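You operate a simulated robot arm through the tools that you are given. There is no shell and no other tool. Be economical: measure what you need, move in short steps, check, and stop when the job is done.

Carry out the task below with a simulated robot arm. There is one attempt and no reset: what you move stays moved.

## Task
Lay the thermometer in the basin and mix the tap until it shows 34 to 40 degrees.
Fine: basin and tap by the end wall; then turn the tap off and put the thermometer back beside the basin.
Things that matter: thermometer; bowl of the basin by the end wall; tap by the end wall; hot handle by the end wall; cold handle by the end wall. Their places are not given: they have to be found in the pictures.

Only the result counts: the job must be done as asked and must still hold three seconds after the hand-in. Knocking over, shifting, dropping, spilling or breaking anything else fails it.

## Robot
A 7-joint arm with a two-finger parallel gripper, fixed in place. Base frame: the origin is at the foot of the arm, x ahead of it, y to its left, z up. Units: m, rad, N and s.
Its first joint turns from -2.007 to 2.007 rad. Payload 3.91 kg.
The tool frame sits at the grasp point between the pads (the TCP): z along the fingers, y along the line on which they close. The tips reach 0.03 m beyond it. Largest opening 0.11 m; finger width 0.02, thickness 0.01; the body of the gripper, 0.048 by 0.112 m, starts 0.055 m behind the TCP.
Orientation is that of the tool frame in the base frame, as a unit quaternion [w, x, y, z]. With the fingers straight down and closing along the base's y, the tool's x points along the base's -x, its y along +y and its z along -z.

## Interface
- The arm moves only by the tool send_rows. Its argument "targets" is a list of rows, each a list of 3 entries, a list of its own where there are three numbers: the shift along the base's x, y, z in m, then the turn, a rotation vector about the base's x, y, z in rad, then the gripper command, from -1 (shut) to 1 (fully open), values between in proportion. In form: [[[tx, ty, tz], [ax, ay, az], jaw], ...]. A call has 1 to 12 rows; each row is the pose to reach, as a shift and turn from the pose commanded when the call began. A row lasts 0.2 s, in which the tool goes at most 0.05 m and 0.15 rad; a call with a longer step from one row to the next is refused whole, and so is a gripper value outside its range. A pose out of reach is approached as far as the arm can. The call stops where the force on the tool passes 90 N (or 10 N more than at its start, if that is more) or the arm is blocked; 0.2 s more then pass. Each finger travels about 0.108 m/s and halts on what it meets, pressing with about 29 N; the grip force reading is that of the motor and also rises with nothing between the fingers. The clock runs only during rows and for 0.2 s after the last one: add rows that repeat a pose to give the fingers time. The reply holds the time, the measured pose of the TCP, the force on the tool along the base axes, the opening and the grip force, in the units named above and with some noise.
- Cameras (640 x 400 px; columns grow to the right, rows downward): "scene" is fixed at [0.3987, -0.4976, 1.4741]; the picture's right is [0.89, -0.46, 0.00], its down [-0.44, -0.85, -0.28] and it looks along [0.13, 0.25, -0.96] (base axes); focal length 214 px, centre (320, 200). "wrist" rides on the gripper at [-0.036, 0, -0.057] in the tool frame; the picture's right is [0.00, -1.00, 0.00], its down [0.97, 0.00, -0.24] and it looks along [0.24, 0.00, 0.97] (tool axes); focal length 218 px, centre (320, 200).
- capture(camera): a new picture of that camera. It takes no simulated time.
- move_column(by): slides the trunk up (or, below 0, down) by that many m; the arm rides with it, the base frame stays. It gives what a move gives, with no picture.
- pixel_to_xyz(camera, pixels): for up to 12 pixels [column, row] of the newest picture of that camera ("zoom" is the newest enlarged one), the place [x, y, z] in the base frame of the surface seen there, good to about 0.003 m. It takes no simulated time.
- close_up(camera, box): a new picture of the part [left, top, right, bottom] of that camera's present view, enlarged. It takes no simulated time.
- hand_in(): hands the job in; it is judged then, once.

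Keep the steps short. Do not move on a guess: measure, check each grasp and each placing, and mend mistakes. In all there are 80 turns and 54 pictures (those below and enlarged ones count). Leave the gripper open and the arm clear of the work at the hand-in unless told otherwise, and finish with a single line.

The tools are called as name(argument=value, ...) on one line, values as JSON. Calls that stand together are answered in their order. send_rows: Moves the arm, as the interface text tells. Its arguments: {"type":"object","properties":{"targets":{"type":"array"}},"required":["targets"]} The other tools are called the same way: move_column (by) slides the trunk up or down; capture (camera) takes a picture; pixel_to_xyz (camera, pixels) gives the place of the surface under pixels of a picture; close_up (camera, box) takes an enlarged picture of a part of a camera's view; hand_in () hands the job in.

At the start:

```text
clock: 0.0
position: [0.4669, -0.2782, 1.2152]
tool_rot: [0.0, 0.0, 1.0, -0.001]
force: [-0.1, 0.2, -0.5]
gripper_width: 0.11
finger_force: 0.0
trunk travel left (down, up): [-0.7, 0.29]
```

scene: 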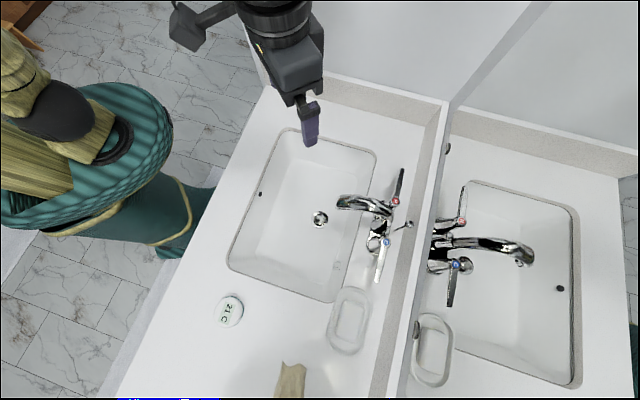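
wrist: 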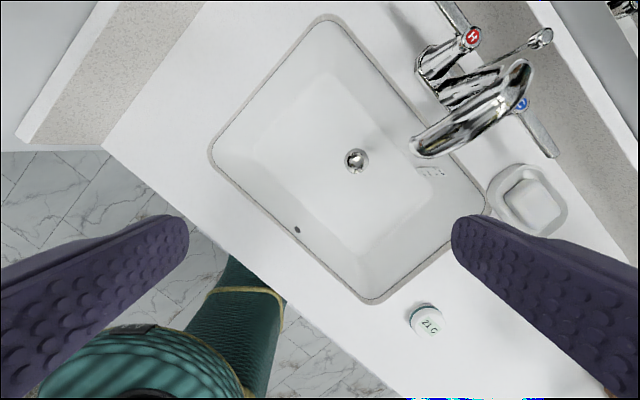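

I see one basin with a tap, hot (red) and cold (blue) lever handles, and a round thermometer reading "21 C" near scene (229,311). I'll enlarge the key parts first.

close_up(camera="scene", box=[320, 150, 440, 290])

close_up(camera="wrist", box=[380, 0, 640, 340])

pixel_to_xyz(camera="scene", pixels=[[229, 311], [220, 297], [239, 303], [222, 322], [240, 325], [320, 219], [292, 240], [395, 201], [402, 170], [385, 243], [378, 280], [343, 201]])

pixel_to_xyz(camera="wrist", pixels=[[428, 305], [428, 325], [440, 318], [355, 160], [473, 37], [445, 5], [521, 104], [550, 150], [425, 145], [440, 80], [460, 100], [350, 240]])

```text
2.86 times, centred on (380, 220) of scene
```

zoom: 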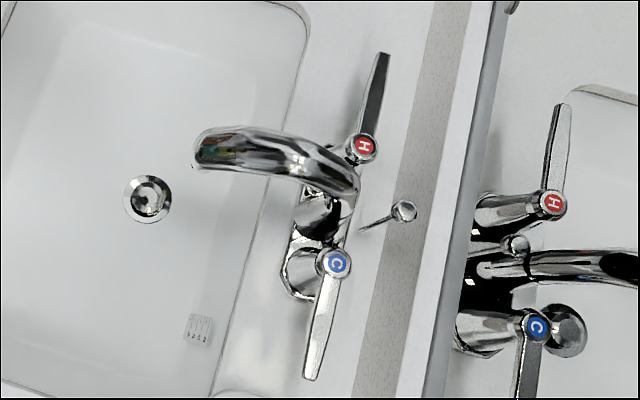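

```text
1.18 times, centred on (510, 170) of wrist
```

zoom: 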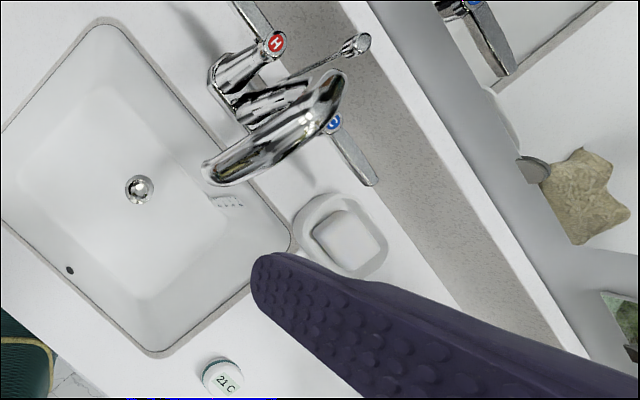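

```text
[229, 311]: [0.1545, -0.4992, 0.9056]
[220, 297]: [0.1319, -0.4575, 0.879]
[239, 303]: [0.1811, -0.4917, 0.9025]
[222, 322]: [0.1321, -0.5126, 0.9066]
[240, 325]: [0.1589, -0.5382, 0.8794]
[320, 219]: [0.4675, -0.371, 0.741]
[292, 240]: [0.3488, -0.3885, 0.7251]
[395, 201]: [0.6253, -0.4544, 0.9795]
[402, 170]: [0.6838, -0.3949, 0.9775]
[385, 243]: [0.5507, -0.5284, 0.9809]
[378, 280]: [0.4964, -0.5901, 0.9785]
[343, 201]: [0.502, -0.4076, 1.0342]
```

```text
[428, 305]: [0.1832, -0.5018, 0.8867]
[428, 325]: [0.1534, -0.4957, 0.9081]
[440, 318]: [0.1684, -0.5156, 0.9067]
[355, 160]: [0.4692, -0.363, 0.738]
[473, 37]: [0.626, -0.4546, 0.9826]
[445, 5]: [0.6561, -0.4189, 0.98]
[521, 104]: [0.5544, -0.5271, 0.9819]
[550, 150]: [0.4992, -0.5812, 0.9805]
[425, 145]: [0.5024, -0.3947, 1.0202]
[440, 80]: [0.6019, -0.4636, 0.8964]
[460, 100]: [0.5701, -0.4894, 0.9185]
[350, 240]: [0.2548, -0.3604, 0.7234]
```

The thermometer is a small disc near (0.157,-0.505), top 0.907. Next I measure the clearances: wall behind the taps, rim, bowl floor, levers, thermometer edges.

pixel_to_xyz(camera="scene", pixels=[[410, 203], [425, 190], [432, 215], [400, 262], [288, 128], [376, 151], [333, 302], [228, 265], [300, 180], [340, 240], [265, 245], [315, 270]])

close_up(camera="scene", box=[190, 270, 270, 350])

```text
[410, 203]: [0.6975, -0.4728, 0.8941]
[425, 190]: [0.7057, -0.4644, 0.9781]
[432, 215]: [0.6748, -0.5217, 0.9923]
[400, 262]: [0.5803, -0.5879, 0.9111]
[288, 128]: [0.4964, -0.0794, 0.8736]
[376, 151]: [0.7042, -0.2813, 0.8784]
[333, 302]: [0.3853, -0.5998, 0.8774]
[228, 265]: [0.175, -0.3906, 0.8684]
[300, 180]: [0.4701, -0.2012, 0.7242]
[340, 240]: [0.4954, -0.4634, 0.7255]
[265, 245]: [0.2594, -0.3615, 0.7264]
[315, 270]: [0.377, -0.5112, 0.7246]
```

```text
5.00 times, centred on (230, 310) of scene
```

zoom: 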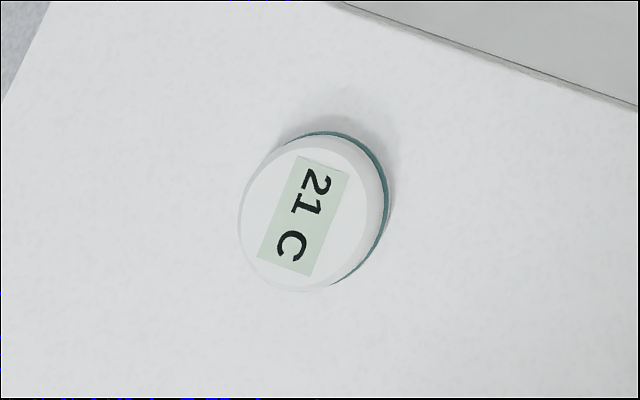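

pixel_to_xyz(camera="zoom", pixels=[[306, 216], [246, 215], [365, 210], [310, 150], [300, 278], [375, 160], [388, 200], [340, 280]])

close_up(camera="wrist", box=[390, 285, 470, 345])

```text
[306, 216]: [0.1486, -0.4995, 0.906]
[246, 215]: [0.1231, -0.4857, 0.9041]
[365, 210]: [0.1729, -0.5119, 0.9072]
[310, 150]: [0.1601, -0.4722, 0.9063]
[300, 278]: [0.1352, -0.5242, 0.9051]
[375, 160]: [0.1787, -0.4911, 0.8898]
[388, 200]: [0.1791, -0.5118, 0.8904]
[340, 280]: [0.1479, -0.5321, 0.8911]
```

```text
6.67 times, centred on (430, 315) of wrist
```

zoom: 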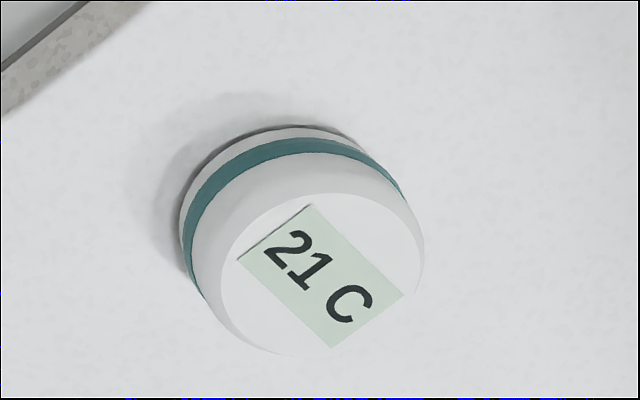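

Thermometer centre ≈ (0.148,-0.499), about 0.065 m across, 0.027 high. Moving above it at present height, with the jaw open.

send_rows(targets=[[[-0.035, -0.0245, 0], [0, 0, 0], 1], [[-0.07, -0.049, 0], [0, 0, 0], 1], [[-0.106, -0.0735, 0], [0, 0, 0], 1], [[-0.142, -0.098, 0], [0, 0, 0], 1], [[-0.177, -0.1225, 0], [0, 0, 0], 1], [[-0.213, -0.147, 0], [0, 0, 0], 1], [[-0.248, -0.172, 0], [0, 0, 0], 1], [[-0.284, -0.196, 0], [0, 0, 0], 1], [[-0.319, -0.221, 0], [0, 0, 0], 1], [[-0.319, -0.221, -0.04], [0, 0, 0], 1], [[-0.319, -0.221, -0.08], [0, 0, 0], 1], [[-0.319, -0.221, -0.12], [0, 0, 0], 1]])

capture(camera="wrist")

```text
clock: 2.6
position: [0.1487, -0.5006, 1.095]
tool_rot: [0.0, -0.001, 1.0, 0.0]
force: [0.5, -0.4, 0.5]
gripper_width: 0.1099
finger_force: 0.1
trunk travel left (down, up): [-0.7, 0.29]
```

```text
47 pictures are left
```

wrist: 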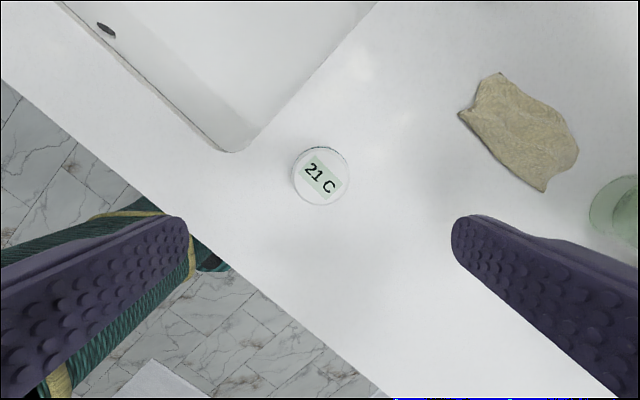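

The disc is centred between the fingers at (320,175). Checking its edges.

pixel_to_xyz(camera="wrist", pixels=[[321, 175], [296, 178], [346, 174], [320, 152], [322, 199]])

```text
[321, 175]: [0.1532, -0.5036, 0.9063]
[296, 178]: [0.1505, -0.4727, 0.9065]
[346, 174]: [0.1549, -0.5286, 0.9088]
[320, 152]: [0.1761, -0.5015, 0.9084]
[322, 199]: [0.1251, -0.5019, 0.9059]
```

Centre (0.151,-0.501). Descending 0.18 m to TCP z 0.915, then closing.

send_rows(targets=[[[0.002, 0, -0.045], [0, 0, 0], 1], [[0.002, 0, -0.09], [0, 0, 0], 1], [[0.002, 0, -0.135], [0, 0, 0], 1], [[0.002, 0, -0.165], [0, 0, 0], 1], [[0.002, 0, -0.18], [0, 0, 0], 1], [[0.002, 0, -0.18], [0, 0, 0], 0.5], [[0.002, 0, -0.18], [0, 0, 0], 0.2], [[0.002, 0, -0.18], [0, 0, 0], 0], [[0.002, 0, -0.18], [0, 0, 0], 0]])

```text
clock: 4.6
position: [0.1497, -0.4989, 0.9156]
tool_rot: [0.0, 0.001, 1.0, 0.0]
force: [-1.2, -0.7, 0.7]
gripper_width: 0.0663
finger_force: 29.0
trunk travel left (down, up): [-0.7, 0.29]
```

Gripped (0.066 m). Lifting 0.1 m, then carrying over the front-centre of the bowl, target (0.404,-0.303), clear of spout and drain.

send_rows(targets=[[[0.0, 0, 0.04], [0, 0, 0], 0], [[0.0, 0, 0.08], [0, 0, 0], 0], [[0.0, 0, 0.11], [0, 0, 0], 0], [[0.03, 0.023, 0.11], [0, 0, 0], 0], [[0.062, 0.048, 0.11], [0, 0, 0], 0], [[0.094, 0.073, 0.11], [0, 0, 0], 0], [[0.126, 0.098, 0.11], [0, 0, 0], 0], [[0.158, 0.123, 0.11], [0, 0, 0], 0], [[0.19, 0.147, 0.11], [0, 0, 0], 0], [[0.222, 0.172, 0.11], [0, 0, 0], 0], [[0.254, 0.197, 0.11], [0, 0, 0], 0], [[0.254, 0.197, 0.11], [0, 0, 0], 0]])

capture(camera="scene")

capture(camera="wrist")

```text
clock: 7.2
position: [0.4046, -0.3018, 1.0244]
tool_rot: [0.001, 0.0, 1.0, 0.0]
force: [-1.4, 0.0, -1.1]
gripper_width: 0.0663
finger_force: 28.9
trunk travel left (down, up): [-0.7, 0.29]
```

```text
46 pictures are left
```

scene: 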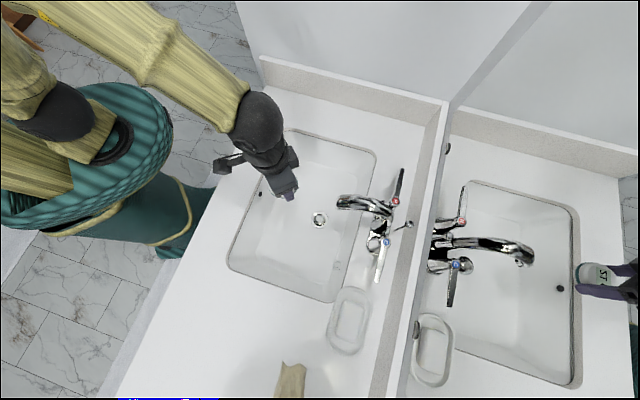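

```text
45 pictures are left
```

wrist: 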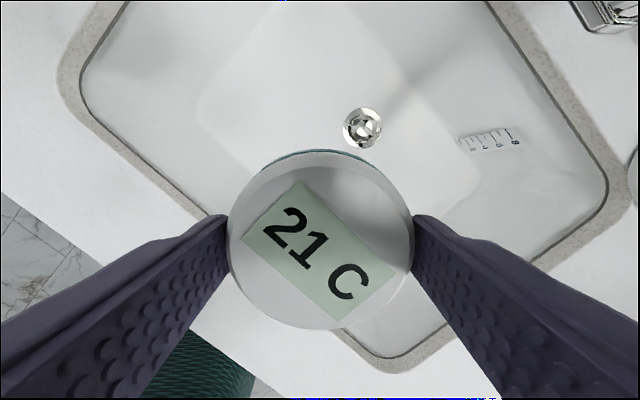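

Checking the heights of the wrist's side lump (scene (222,163)) and the hand so I can lower without hitting the rim.

pixel_to_xyz(camera="scene", pixels=[[222, 163], [218, 170], [235, 158], [255, 110], [270, 158], [284, 180], [295, 160]])

close_up(camera="scene", box=[200, 80, 340, 220])

pixel_to_xyz(camera="wrist", pixels=[[340, 340], [220, 200], [370, 365], [410, 250], [250, 130], [320, 80], [420, 200]])

```text
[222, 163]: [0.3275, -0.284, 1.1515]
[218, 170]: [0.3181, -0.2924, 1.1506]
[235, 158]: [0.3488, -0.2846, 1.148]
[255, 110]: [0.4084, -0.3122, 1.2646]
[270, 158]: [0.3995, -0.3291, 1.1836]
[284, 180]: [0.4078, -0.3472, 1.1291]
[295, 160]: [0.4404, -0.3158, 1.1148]
```

```text
2.86 times, centred on (270, 150) of scene
```

zoom: 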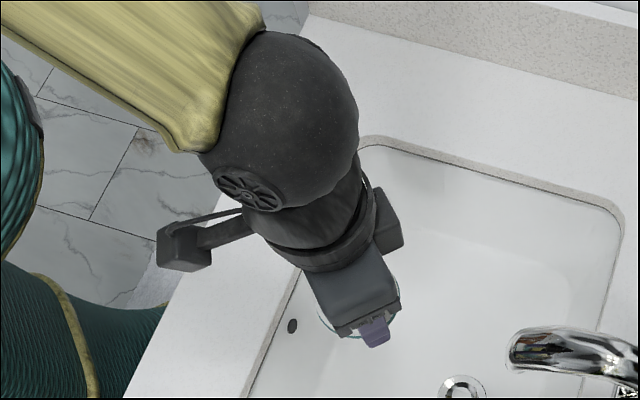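

```text
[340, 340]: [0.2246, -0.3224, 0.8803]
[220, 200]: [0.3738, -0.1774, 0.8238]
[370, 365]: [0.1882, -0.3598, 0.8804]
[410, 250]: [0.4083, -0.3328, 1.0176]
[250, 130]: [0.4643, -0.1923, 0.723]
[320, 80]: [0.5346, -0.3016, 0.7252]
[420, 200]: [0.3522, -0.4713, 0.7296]
```

The bracket on the wrist sticks out toward -x and would come close to the front rim. Turning +45° about z so it points along the bowl, before lowering.

send_rows(targets=[[[0.002, -0.002, 0], [0, 0, 0.131], 0], [[0.004, -0.004, 0], [0, 0, 0.262], 0], [[0.006, -0.006, 0], [0, 0, 0.393], 0], [[0.007, -0.007, 0], [0, 0, 0.524], 0], [[0.007, -0.007, 0], [0, 0, 0.655], 0], [[0.007, -0.007, 0], [0, 0, 0.785], 0], [[0.007, -0.007, 0], [0, 0, 0.785], 0]])

capture(camera="scene")

capture(camera="wrist")

```text
clock: 8.8
position: [0.4105, -0.3081, 1.0247]
tool_rot: [-0.001, -0.383, 0.924, 0.001]
force: [-0.7, 0.4, -0.3]
gripper_width: 0.0665
finger_force: 29.1
trunk travel left (down, up): [-0.7, 0.29]
```

```text
43 pictures are left
```

scene: 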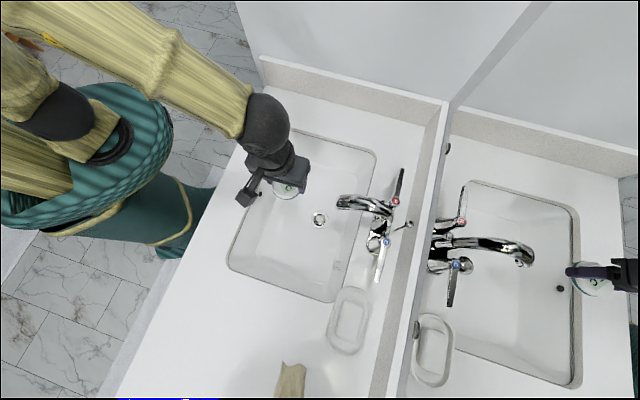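

```text
42 pictures are left
```

wrist: 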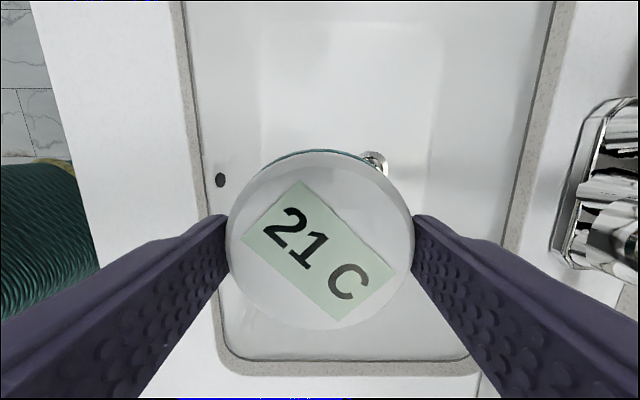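

Now the fingers close across the bowl and the bracket points along it. Lowering 0.24 m first.

send_rows(targets=[[[0, 0, -0.04], [0, 0, 0], 0], [[0, 0, -0.08], [0, 0, 0], 0], [[0, 0, -0.12], [0, 0, 0], 0], [[0, 0, -0.16], [0, 0, 0], 0], [[0, 0, -0.2], [0, 0, 0], 0], [[0, 0, -0.23], [0, 0, 0], 0], [[0, 0, -0.24], [0, 0, 0], 0]])

capture(camera="scene")

capture(camera="wrist")

```text
clock: 10.4
position: [0.4113, -0.31, 0.7849]
tool_rot: [0.0, -0.383, 0.924, 0.0]
force: [-0.3, -0.2, -1.4]
gripper_width: 0.0665
finger_force: 29.6
trunk travel left (down, up): [-0.7, 0.29]
```

```text
41 pictures are left
```

scene: 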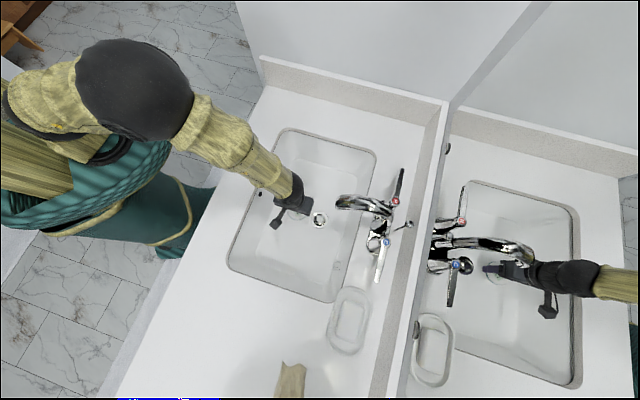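

```text
40 pictures are left
```

wrist: 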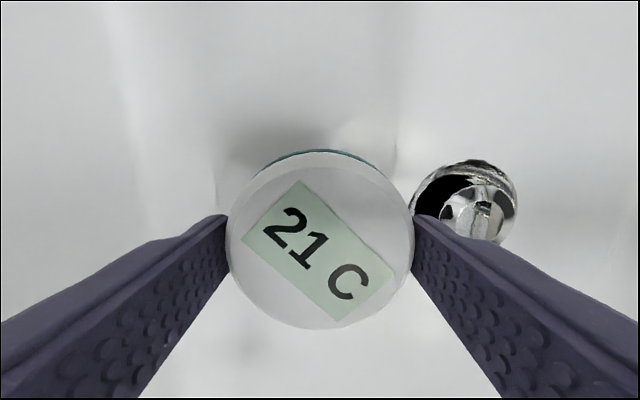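

Checking the forearm's height over the front rim and the floor height before the last 0.02 m.

pixel_to_xyz(camera="scene", pixels=[[260, 168], [245, 175], [285, 185], [270, 195], [225, 150]])

pixel_to_xyz(camera="wrist", pixels=[[250, 130], [400, 160], [200, 100], [320, 240], [465, 200]])

```text
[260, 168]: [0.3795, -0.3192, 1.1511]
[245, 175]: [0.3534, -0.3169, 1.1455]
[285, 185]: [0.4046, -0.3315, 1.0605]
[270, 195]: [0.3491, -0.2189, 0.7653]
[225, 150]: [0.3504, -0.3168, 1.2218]
```

```text
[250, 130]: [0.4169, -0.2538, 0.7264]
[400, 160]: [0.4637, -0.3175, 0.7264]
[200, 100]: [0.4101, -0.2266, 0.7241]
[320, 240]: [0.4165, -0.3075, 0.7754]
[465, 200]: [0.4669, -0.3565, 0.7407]
```

The forearm is well clear (z 1.15). Disc bottom ≈0.749, floor 0.726: lower 0.021 m, open slightly, then rise.

send_rows(targets=[[[0, 0, -0.012], [0, 0, 0], 0], [[0, 0, -0.021], [0, 0, 0], 0], [[0, 0, -0.021], [0, 0, 0], 0.35], [[0, 0, -0.021], [0, 0, 0], 0.6], [[0, 0, -0.021], [0, 0, 0], 0.6], [[0, 0, 0.01], [0, 0, 0], 0.6], [[0, 0, 0.05], [0, 0, 0], 0.6], [[0, 0, 0.09], [0, 0, 0], 0.6], [[0, 0, 0.13], [0, 0, 0], 0.6], [[0, 0, 0.17], [0, 0, 0], 0.6], [[0, 0, 0.21], [0, 0, 0], 0.6], [[0, 0, 0.25], [0, 0, 0], 0.6]])

capture(camera="wrist")

```text
clock: 13.0
position: [0.4097, -0.3094, 1.0358]
tool_rot: [0.0, -0.383, 0.924, 0.001]
force: [-0.4, 0.4, -0.9]
gripper_width: 0.088
finger_force: 0.0
trunk travel left (down, up): [-0.7, 0.29]
```

```text
39 pictures are left
```

wrist: 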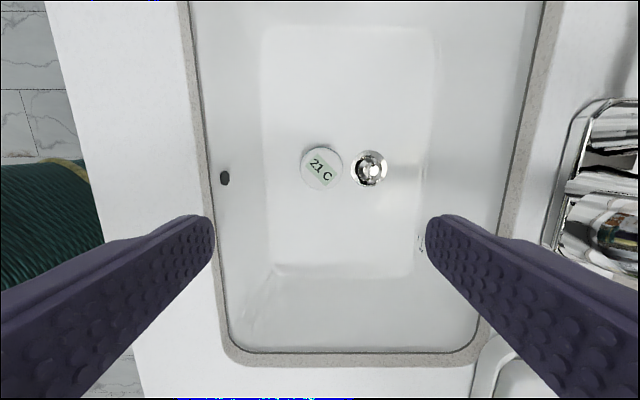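

Thermometer lies flat in the bowl. Now measuring the tap: spout, lever profile and widths.

close_up(camera="scene", box=[325, 160, 415, 290])

pixel_to_xyz(camera="scene", pixels=[[345, 196], [360, 199], [372, 204], [382, 208], [388, 213], [407, 225], [398, 229], [400, 185], [396, 185], [404, 169], [381, 262], [377, 278]])

```text
3.08 times, centred on (370, 225) of scene
```

zoom: 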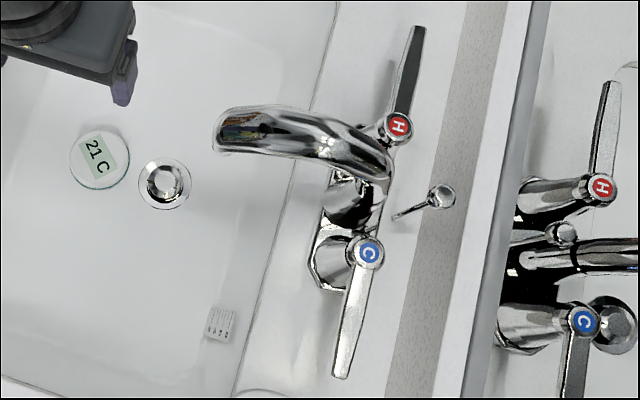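

```text
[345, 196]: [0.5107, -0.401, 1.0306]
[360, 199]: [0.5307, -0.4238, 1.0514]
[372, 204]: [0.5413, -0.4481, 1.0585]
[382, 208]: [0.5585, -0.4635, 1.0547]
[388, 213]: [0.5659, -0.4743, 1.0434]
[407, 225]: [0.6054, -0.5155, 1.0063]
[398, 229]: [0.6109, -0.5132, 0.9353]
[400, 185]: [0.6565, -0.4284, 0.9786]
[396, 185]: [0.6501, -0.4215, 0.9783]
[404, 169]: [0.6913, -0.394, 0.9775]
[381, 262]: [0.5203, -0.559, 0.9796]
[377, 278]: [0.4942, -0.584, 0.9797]
```

Spout top is 1.058, lever tops 0.979. Going up, then over to above the cold lever (target TCP (0.508,-0.571), z 1.13), jaw at about 0.035 m.

send_rows(targets=[[[0, 0, 0.045], [0, 0, 0], 0.3], [[0, 0, 0.09], [0, 0, 0], 0], [[0.014, -0.037, 0.095], [0, 0, 0], -0.2], [[0.028, -0.074, 0.095], [0, 0, 0], -0.36], [[0.042, -0.111, 0.095], [0, 0, 0], -0.36], [[0.056, -0.148, 0.095], [0, 0, 0], -0.36], [[0.07, -0.185, 0.095], [0, 0, 0], -0.36], [[0.084, -0.222, 0.095], [0, 0, 0], -0.36], [[0.098, -0.262, 0.095], [0, 0, 0], -0.36], [[0.098, -0.262, 0.095], [0, 0, 0], -0.36]])

capture(camera="scene")

capture(camera="wrist")

```text
clock: 15.2
position: [0.4772, -0.5248, 1.1232]
tool_rot: [0.0, -0.382, 0.924, -0.001]
force: [-1.3, -1.4, 1.0]
gripper_width: 0.0353
finger_force: 0.0
out of reach, approached as far as the arm can: row 8, 9, 10
trunk travel left (down, up): [-0.7, 0.29]
```

```text
37 pictures are left
```

scene: 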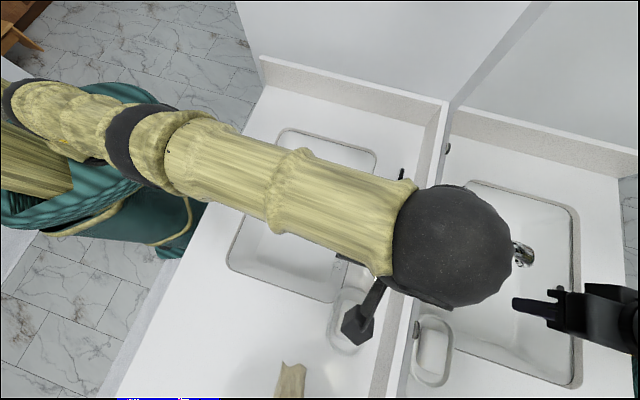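

```text
36 pictures are left
```

wrist: 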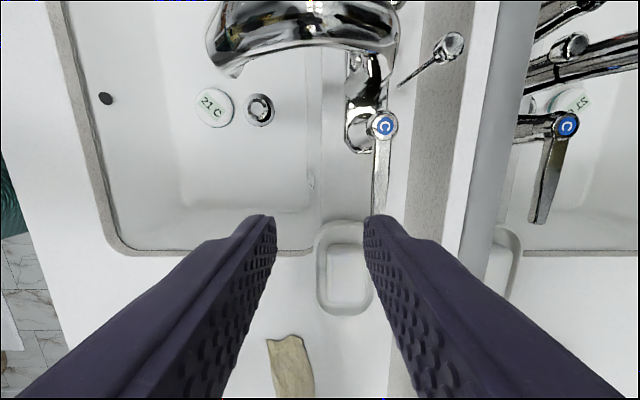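

The arm runs out of reach at this height (0.71 m) with the shoulder low. Raising the trunk in a small step, then lowering the hand again.

move_column(by=0.1)

send_rows(targets=[[[0, 0, -0.03], [0, 0, 0], -0.36], [[0, 0, -0.06], [0, 0, 0], -0.36], [[0, 0, -0.09], [0, 0, 0], -0.36]])

```text
clock: 16.5
position: [0.4774, -0.5254, 1.222]
tool_rot: [0.0, -0.382, 0.924, 0.001]
force: [0.2, -0.4, -0.3]
gripper_width: 0.0351
finger_force: 0.0
trunk travel left (down, up): [-0.8, 0.19]
```

```text
clock: 17.3
position: [0.4767, -0.527, 1.1317]
tool_rot: [0.0, -0.383, 0.924, 0.001]
force: [-0.6, -0.3, 0.4]
gripper_width: 0.0354
finger_force: 0.0
trunk travel left (down, up): [-0.8, 0.19]
```

Now trying the target above the cold lever again.

send_rows(targets=[[[0.01, -0.015, -0.02], [0, 0, 0], -0.36], [[0.02, -0.03, -0.04], [0, 0, 0], -0.36], [[0.031, -0.044, -0.06], [0, 0, 0], -0.36], [[0.031, -0.044, -0.08], [0, 0, 0], -0.36]])

capture(camera="wrist")

```text
clock: 18.3
position: [0.4907, -0.5566, 1.051]
tool_rot: [0.0, -0.383, 0.924, 0.0]
force: [-0.1, -0.1, -0.2]
gripper_width: 0.0354
finger_force: 0.1
out of reach, approached as far as the arm can: row 2, 3, 4
trunk travel left (down, up): [-0.8, 0.19]
```

```text
35 pictures are left
```

wrist: 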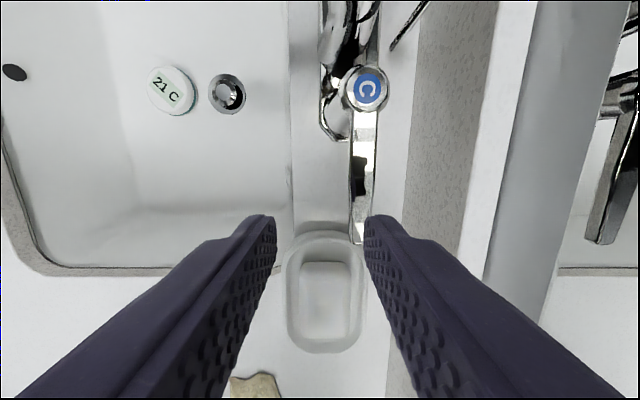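

Still short. I'll lean the tool 0.35 rad (hand toward the base, fingers toward the wall) to gain reach, holding the height.

send_rows(targets=[[[0, 0, 0], [-0.083, -0.083, 0], -0.3], [[0, 0, 0], [-0.166, -0.166, 0], -0.3], [[0, 0, 0], [-0.247, -0.247, 0], -0.3], [[0, 0, 0], [-0.247, -0.247, 0], -0.3]])

capture(camera="wrist")

capture(camera="scene")

```text
clock: 19.3
position: [0.4902, -0.5549, 1.0516]
tool_rot: [0.066, -0.377, 0.91, -0.16]
force: [-1.4, 0.0, 0.0]
gripper_width: 0.0386
finger_force: 0.1
trunk travel left (down, up): [-0.8, 0.19]
```

```text
34 pictures are left
```

wrist: 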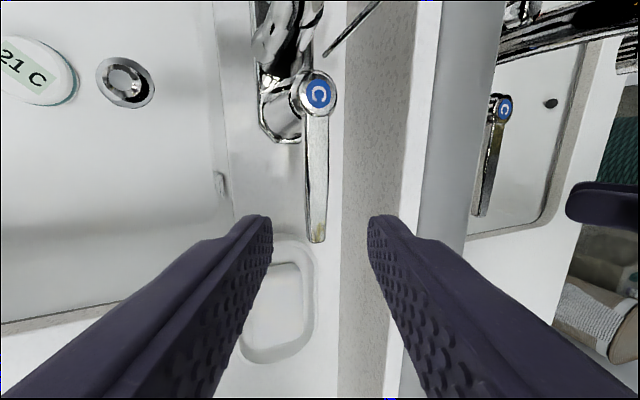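

```text
33 pictures are left
```

scene: 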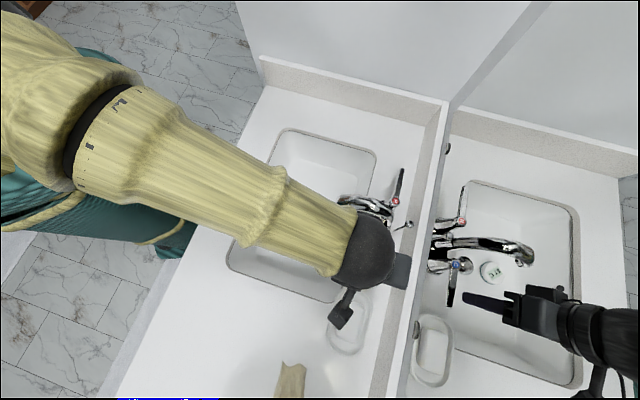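

Good: the lever lines up with the approach direction. Moving along the tool axis to straddle the cold lever at (0.508,-0.571,0.982).

send_rows(targets=[[[0.006, -0.006, -0.023], [0, 0, 0], -0.3], [[0.012, -0.012, -0.046], [0, 0, 0], -0.3], [[0.018, -0.017, -0.069], [0, 0, 0], -0.3], [[0.018, -0.017, -0.069], [0, 0, 0], -0.3]])

close_up(camera="wrist", box=[200, 60, 440, 280])

```text
clock: 20.3
position: [0.508, -0.5715, 0.9824]
tool_rot: [0.067, -0.377, 0.91, -0.161]
force: [0.4, -0.7, 0.1]
gripper_width: 0.0384
finger_force: 0.1
trunk travel left (down, up): [-0.8, 0.19]
```

```text
1.82 times, centred on (320, 170) of wrist
```

zoom: 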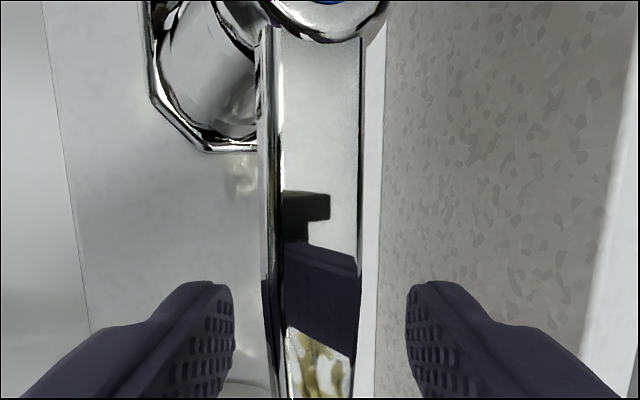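

The lever sits between the fingers. Swinging it toward the bowl about its pivot (0.551,-0.528), clockwise, in small steps up to 0.4 rad.

send_rows(targets=[[[-0.0041, 0.0045, 0], [0, 0, -0.1], -0.3], [[-0.0078, 0.0094, 0], [0, 0, -0.2], -0.3], [[-0.0109, 0.0146, 0], [0, 0, -0.3], -0.3], [[-0.0135, 0.0201, 0], [0, 0, -0.4], -0.3]])

capture(camera="wrist")

capture(camera="scene")

```text
clock: 21.3
position: [0.4936, -0.552, 0.9839]
tool_rot: [0.034, -0.188, 0.967, -0.17]
force: [-0.1, 0.3, -0.5]
gripper_width: 0.0382
finger_force: 0.1
trunk travel left (down, up): [-0.8, 0.19]
```

```text
31 pictures are left
```

wrist: 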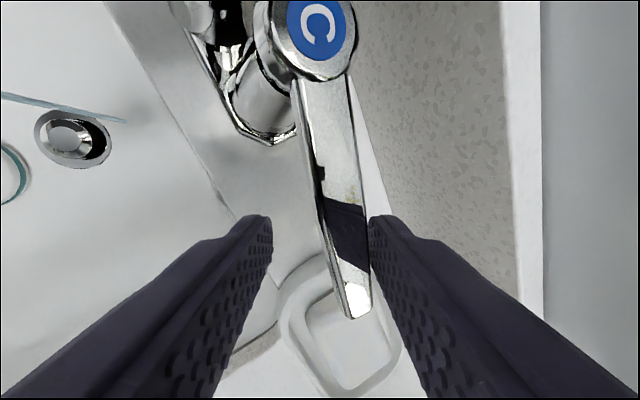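

```text
30 pictures are left
```

scene: 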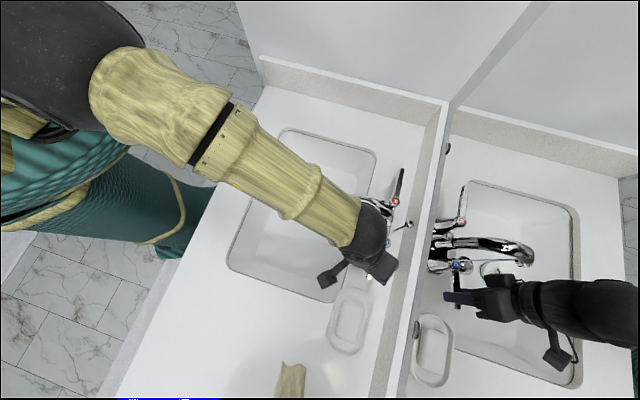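

The lever is moving and a water stream shows (mirror (520,262)). Opening the cold a further 0.2 rad for finer mixing.

send_rows(targets=[[[-0.002, 0.0057, 0], [0, 0, -0.1], -0.3], [[-0.0035, 0.0117, 0], [0, 0, -0.2], -0.3]])

capture(camera="wrist")

```text
clock: 21.9
position: [0.4909, -0.5408, 0.9829]
tool_rot: [0.016, -0.09, 0.981, -0.173]
force: [0.3, 0.1, -0.5]
gripper_width: 0.0386
finger_force: 0.0
trunk travel left (down, up): [-0.8, 0.19]
```

```text
29 pictures are left
```

wrist: 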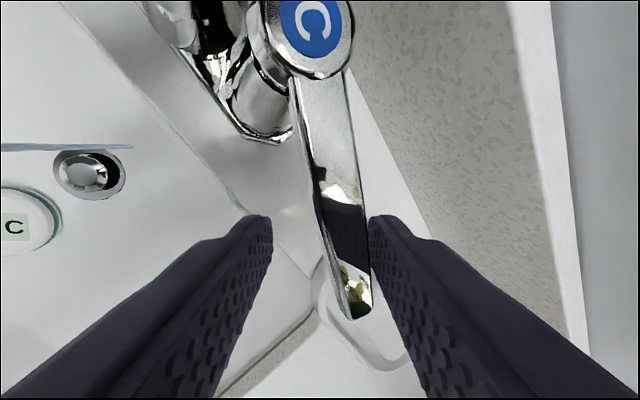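

Lever opened. Retracting along the tool axis, rising clear of the spout, and swinging back to the hot side above the hot lever.

send_rows(targets=[[[-0.003, 0.013, 0.04], [0, 0, 0], -0.3], [[-0.005, 0.027, 0.08], [0, 0, 0], -0.3], [[-0.005, 0.027, 0.12], [0, 0, 0], -0.3], [[-0.005, 0.027, 0.15], [0, 0, 0], -0.3], [[0.023, 0.051, 0.15], [0, 0, 0.12], -0.3], [[0.051, 0.075, 0.15], [0, 0, 0.24], -0.3], [[0.08, 0.099, 0.15], [0, 0, 0.36], -0.3], [[0.108, 0.123, 0.15], [0, 0, 0.48], -0.3], [[0.136, 0.147, 0.15], [0, 0, 0.6], -0.3], [[0.136, 0.147, 0.15], [0, 0, 0.6], -0.3]])

capture(camera="wrist")

capture(camera="scene")

```text
clock: 24.1
position: [0.6276, -0.3928, 1.1302]
tool_rot: [0.068, -0.378, 0.909, -0.16]
force: [0.0, -0.4, 0.5]
gripper_width: 0.0385
finger_force: 0.0
trunk travel left (down, up): [-0.8, 0.19]
```

```text
28 pictures are left
```

wrist: 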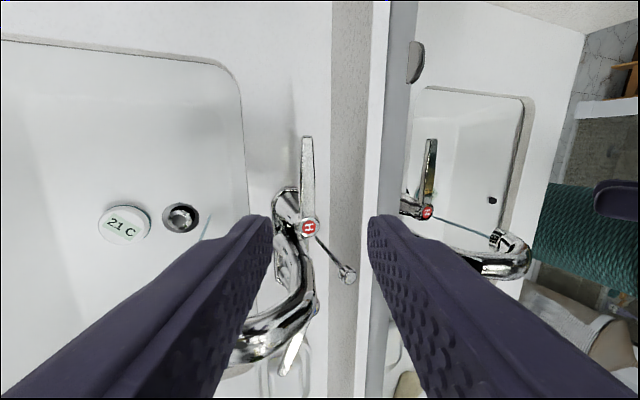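

```text
27 pictures are left
```

scene: 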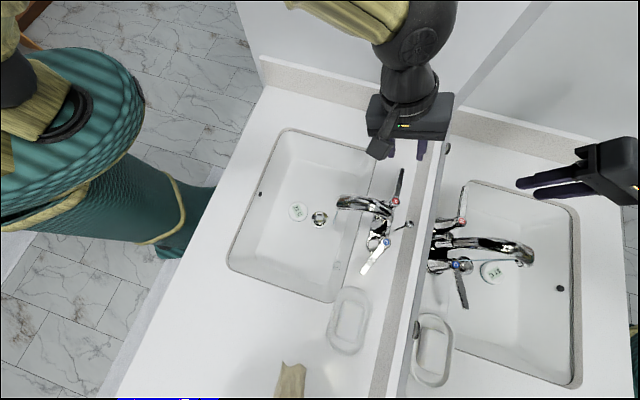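

Checking the bracket's height relative to the TCP (scene (378,150)) before lowering over the hot lever beside the spout.

pixel_to_xyz(camera="scene", pixels=[[378, 150], [373, 157], [386, 157], [420, 150], [400, 108], [403, 172], [395, 201]])

close_up(camera="scene", box=[320, 80, 460, 280])

```text
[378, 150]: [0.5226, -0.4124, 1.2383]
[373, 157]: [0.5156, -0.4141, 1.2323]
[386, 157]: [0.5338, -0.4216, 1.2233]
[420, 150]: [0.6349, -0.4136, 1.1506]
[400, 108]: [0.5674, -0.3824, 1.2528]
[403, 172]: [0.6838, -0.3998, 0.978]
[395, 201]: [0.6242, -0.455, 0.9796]
```

```text
2.00 times, centred on (390, 180) of scene
```

zoom: 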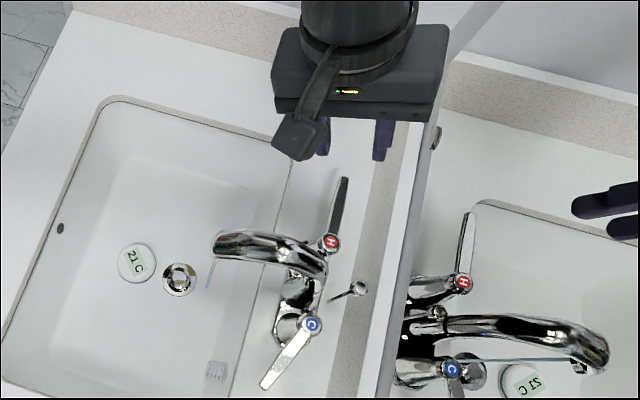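

The bracket would end up directly over the spout (about z 1.057 against 1.058). I'll lean the tool 0.3 rad about the n axis to lift that side, then re-measure.

send_rows(targets=[[[0, 0, 0], [-0.106, 0.106, 0], -0.3], [[0, 0, 0], [-0.212, 0.212, 0], -0.3], [[0, 0, 0], [-0.212, 0.212, 0], -0.3]])

close_up(camera="scene", box=[320, 80, 460, 280])

capture(camera="wrist")

```text
clock: 24.9
position: [0.6276, -0.3937, 1.1333]
tool_rot: [-0.072, -0.396, 0.89, -0.215]
force: [0.3, 0.9, 0.7]
gripper_width: 0.0387
finger_force: 0.1
trunk travel left (down, up): [-0.8, 0.19]
```

```text
2.00 times, centred on (390, 180) of scene
```

zoom: 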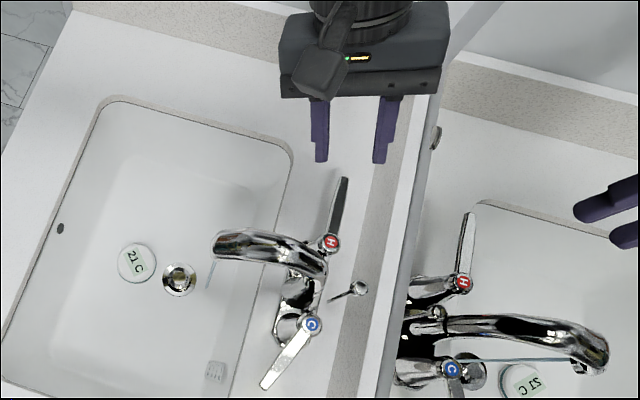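

```text
24 pictures are left
```

wrist: 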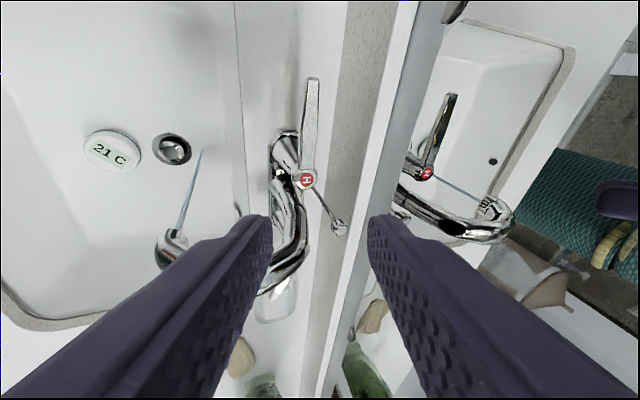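

Bracket is lifted. Lowering straddling the hot lever at (0.656,-0.423,0.982).

send_rows(targets=[[[0.004, -0.004, -0.04], [0, 0, 0], -0.3], [[0.011, -0.011, -0.08], [0, 0, 0], -0.3], [[0.02, -0.021, -0.115], [0, 0, 0], -0.3], [[0.0285, -0.0295, -0.15], [0, 0, 0], -0.3], [[0.0285, -0.0295, -0.15], [0, 0, 0], -0.3]])

capture(camera="wrist")

```text
clock: 26.1
position: [0.6562, -0.42, 0.9839]
tool_rot: [-0.069, -0.397, 0.89, -0.215]
force: [0.1, -1.1, 0.2]
gripper_width: 0.0385
finger_force: 0.1
trunk travel left (down, up): [-0.8, 0.19]
```

```text
23 pictures are left
```

wrist: 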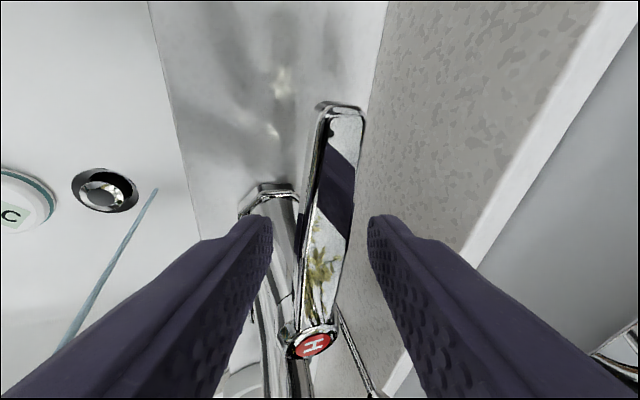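

Hot lever is between the fingers. Swinging it toward the bowl (counter-clockwise) about pivot (0.625,-0.454) by up to 0.45 rad.

send_rows(targets=[[[-0.0053, 0.0043, 0], [0, 0, 0.08], -0.3], [[-0.0111, 0.0077, 0], [0, 0, 0.16], -0.3], [[-0.0174, 0.0102, 0], [0, 0, 0.24], -0.3], [[-0.0174, 0.0102, 0], [0, 0, 0.24], -0.3]])

capture(camera="wrist")

close_up(camera="scene", box=[270, 130, 430, 290])

```text
clock: 27.1
position: [0.6391, -0.4128, 0.9828]
tool_rot: [-0.045, -0.5, 0.836, -0.22]
force: [-0.2, 0.3, -0.5]
gripper_width: 0.0387
finger_force: 0.1
trunk travel left (down, up): [-0.8, 0.19]
```

```text
22 pictures are left
```

wrist: 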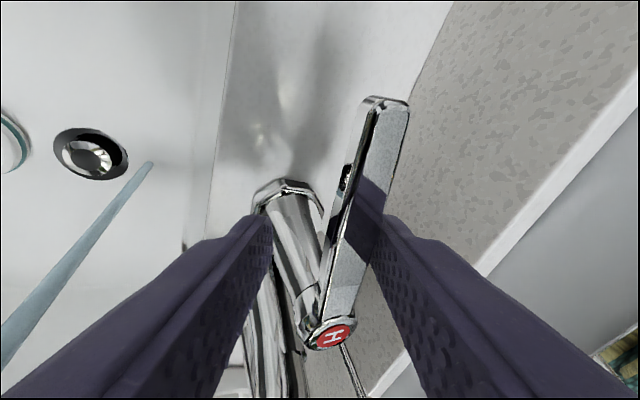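

```text
2.50 times, centred on (350, 210) of scene
```

zoom: 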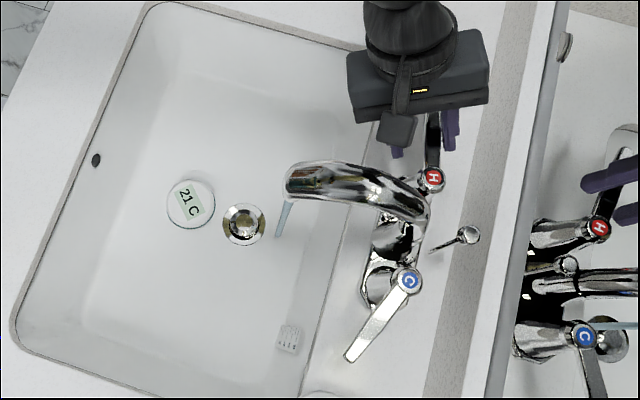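

The stream has thickened (hot is flowing), the thermometer still shows 21. Opening the hot about 0.2 rad more and waiting a little to see whether it responds.

send_rows(targets=[[[-0.0045, 0.0012, 0], [0, 0, 0.1], -0.3], [[-0.0089, 0.0018, 0], [0, 0, 0.15], -0.3], [[-0.0089, 0.0018, 0], [0, 0, 0.15], -0.3], [[-0.0089, 0.0018, 0], [0, 0, 0.15], -0.3], [[-0.0089, 0.0018, 0], [0, 0, 0.15], -0.3], [[-0.0089, 0.0018, 0], [0, 0, 0.15], -0.3], [[-0.0089, 0.0018, 0], [0, 0, 0.15], -0.3], [[-0.0089, 0.0018, 0], [0, 0, 0.15], -0.3], [[-0.0089, 0.0018, 0], [0, 0, 0.15], -0.3], [[-0.0089, 0.0018, 0], [0, 0, 0.15], -0.3]])

close_up(camera="scene", box=[270, 130, 430, 290])

```text
clock: 29.3
position: [0.6301, -0.4111, 0.9837]
tool_rot: [-0.028, -0.562, 0.796, -0.224]
force: [-0.4, -0.2, -0.6]
gripper_width: 0.0386
finger_force: 0.0
trunk travel left (down, up): [-0.8, 0.19]
```

```text
2.50 times, centred on (350, 210) of scene
```

zoom: 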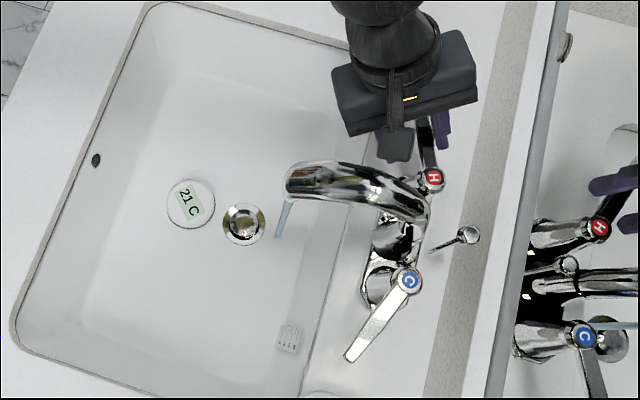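

Still 21, so the disc must be in the stream. Measuring where the stream falls: zoom (278,235) and the outlet (288,203).

pixel_to_xyz(camera="zoom", pixels=[[278, 236], [281, 225], [287, 205], [283, 245], [190, 203], [244, 223], [265, 222], [222, 226], [287, 197], [310, 240], [300, 270], [260, 250]])

```text
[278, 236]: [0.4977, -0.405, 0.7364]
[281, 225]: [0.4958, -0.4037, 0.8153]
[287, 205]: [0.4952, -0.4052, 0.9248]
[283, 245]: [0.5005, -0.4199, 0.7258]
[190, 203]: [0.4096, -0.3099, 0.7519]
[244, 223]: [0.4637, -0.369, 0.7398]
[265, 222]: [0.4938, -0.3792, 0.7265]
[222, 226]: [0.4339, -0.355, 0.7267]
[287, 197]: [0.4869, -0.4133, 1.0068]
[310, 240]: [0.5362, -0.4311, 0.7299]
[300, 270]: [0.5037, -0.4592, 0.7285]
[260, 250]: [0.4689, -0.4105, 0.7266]
```

The stream falls at (0.497,-0.405). I'll leave the hot lever as set, retract along the tool axis, go back over the disc with the tool leaning so the hand can work next to the spout, and move the disc nearer the stream.

send_rows(targets=[[[-0.008, 0.016, 0.036], [0, 0, 0], -0.3], [[-0.017, 0.031, 0.072], [0, 0, 0], -0.3], [[-0.025, 0.047, 0.108], [0, 0, 0], -0.3], [[-0.055, 0.06, 0.14], [0.123, -0.011, -0.061], -0.3], [[-0.09, 0.07, 0.146], [0.245, -0.022, -0.122], 0], [[-0.125, 0.08, 0.146], [0.368, -0.033, -0.183], 0.3], [[-0.16, 0.09, 0.146], [0.491, -0.043, -0.243], 0.6], [[-0.19, 0.097, 0.146], [0.613, -0.054, -0.304], 0.6], [[-0.2203, 0.1016, 0.146], [0.736, -0.065, -0.365], 0.6], [[-0.2203, 0.1016, 0.146], [0.736, -0.065, -0.365], 0.6]])

capture(camera="scene")

capture(camera="wrist")

```text
clock: 31.5
position: [0.4125, -0.3086, 1.1285]
tool_rot: [0.161, -0.376, 0.91, 0.066]
force: [-0.3, -0.7, 1.0]
gripper_width: 0.0879
finger_force: 0.1
trunk travel left (down, up): [-0.8, 0.19]
```

```text
19 pictures are left
```

scene: 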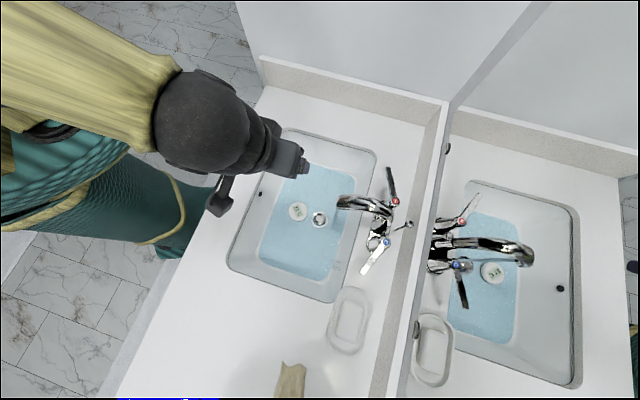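

```text
18 pictures are left
```

wrist: 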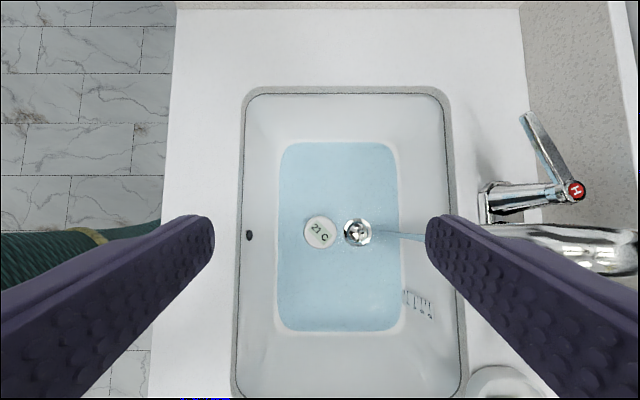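

Water is pooling over the bowl floor. The disc may respond now; waiting 1 s without moving, then reading it closely.

send_rows(targets=[[[0, 0, 0], [0, 0, 0], 0.6], [[0, 0, 0], [0, 0, 0], 0.6], [[0, 0, 0], [0, 0, 0], 0.6], [[0, 0, 0], [0, 0, 0], 0.6], [[0, 0, 0], [0, 0, 0], 0.6]])

close_up(camera="wrist", box=[230, 110, 470, 370])

```text
clock: 32.7
position: [0.4129, -0.3087, 1.13]
tool_rot: [0.162, -0.376, 0.91, 0.068]
force: [0.1, -0.1, 0.3]
gripper_width: 0.088
finger_force: 0.0
trunk travel left (down, up): [-0.8, 0.19]
```

```text
1.54 times, centred on (350, 240) of wrist
```

zoom: 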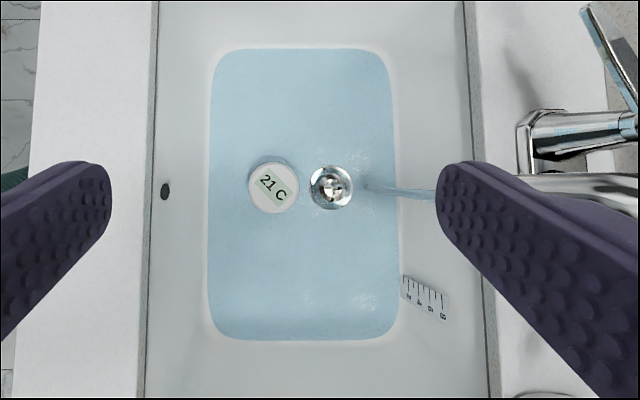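

pixel_to_xyz(camera="zoom", pixels=[[300, 90], [240, 260], [370, 270], [272, 205], [275, 170]])

send_rows(targets=[[[0, 0, 0], [0, 0, 0], 0.6], [[0, 0, 0], [0, 0, 0], 0.6], [[0, 0, 0], [0, 0, 0], 0.6], [[0, 0, 0], [0, 0, 0], 0.6], [[0, 0, 0], [0, 0, 0], 0.6], [[0, 0, 0], [0, 0, 0], 0.6], [[0, 0, 0], [0, 0, 0], 0.6], [[0, 0, 0], [0, 0, 0], 0.6], [[0, 0, 0], [0, 0, 0], 0.6], [[0, 0, 0], [0, 0, 0], 0.6]])

close_up(camera="wrist", box=[230, 110, 470, 370])

pixel_to_xyz(camera="zoom", pixels=[[300, 90], [240, 260], [370, 270], [272, 205], [275, 170]])

```text
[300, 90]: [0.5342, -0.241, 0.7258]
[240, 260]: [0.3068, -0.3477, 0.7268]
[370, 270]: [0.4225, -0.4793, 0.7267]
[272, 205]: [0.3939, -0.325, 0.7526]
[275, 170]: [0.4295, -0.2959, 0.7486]
```

```text
clock: 34.9
position: [0.4119, -0.3096, 1.1288]
tool_rot: [0.161, -0.376, 0.91, 0.067]
force: [0.2, 0.4, -1.0]
gripper_width: 0.0879
finger_force: 0.0
trunk travel left (down, up): [-0.8, 0.19]
```

```text
1.54 times, centred on (350, 240) of wrist
```

zoom: 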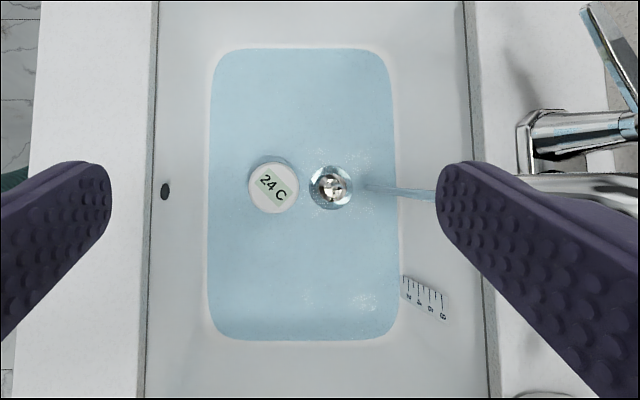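

```text
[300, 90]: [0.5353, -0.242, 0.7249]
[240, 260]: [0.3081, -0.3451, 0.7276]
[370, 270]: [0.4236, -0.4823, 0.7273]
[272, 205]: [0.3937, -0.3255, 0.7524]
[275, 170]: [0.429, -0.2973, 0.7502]
```

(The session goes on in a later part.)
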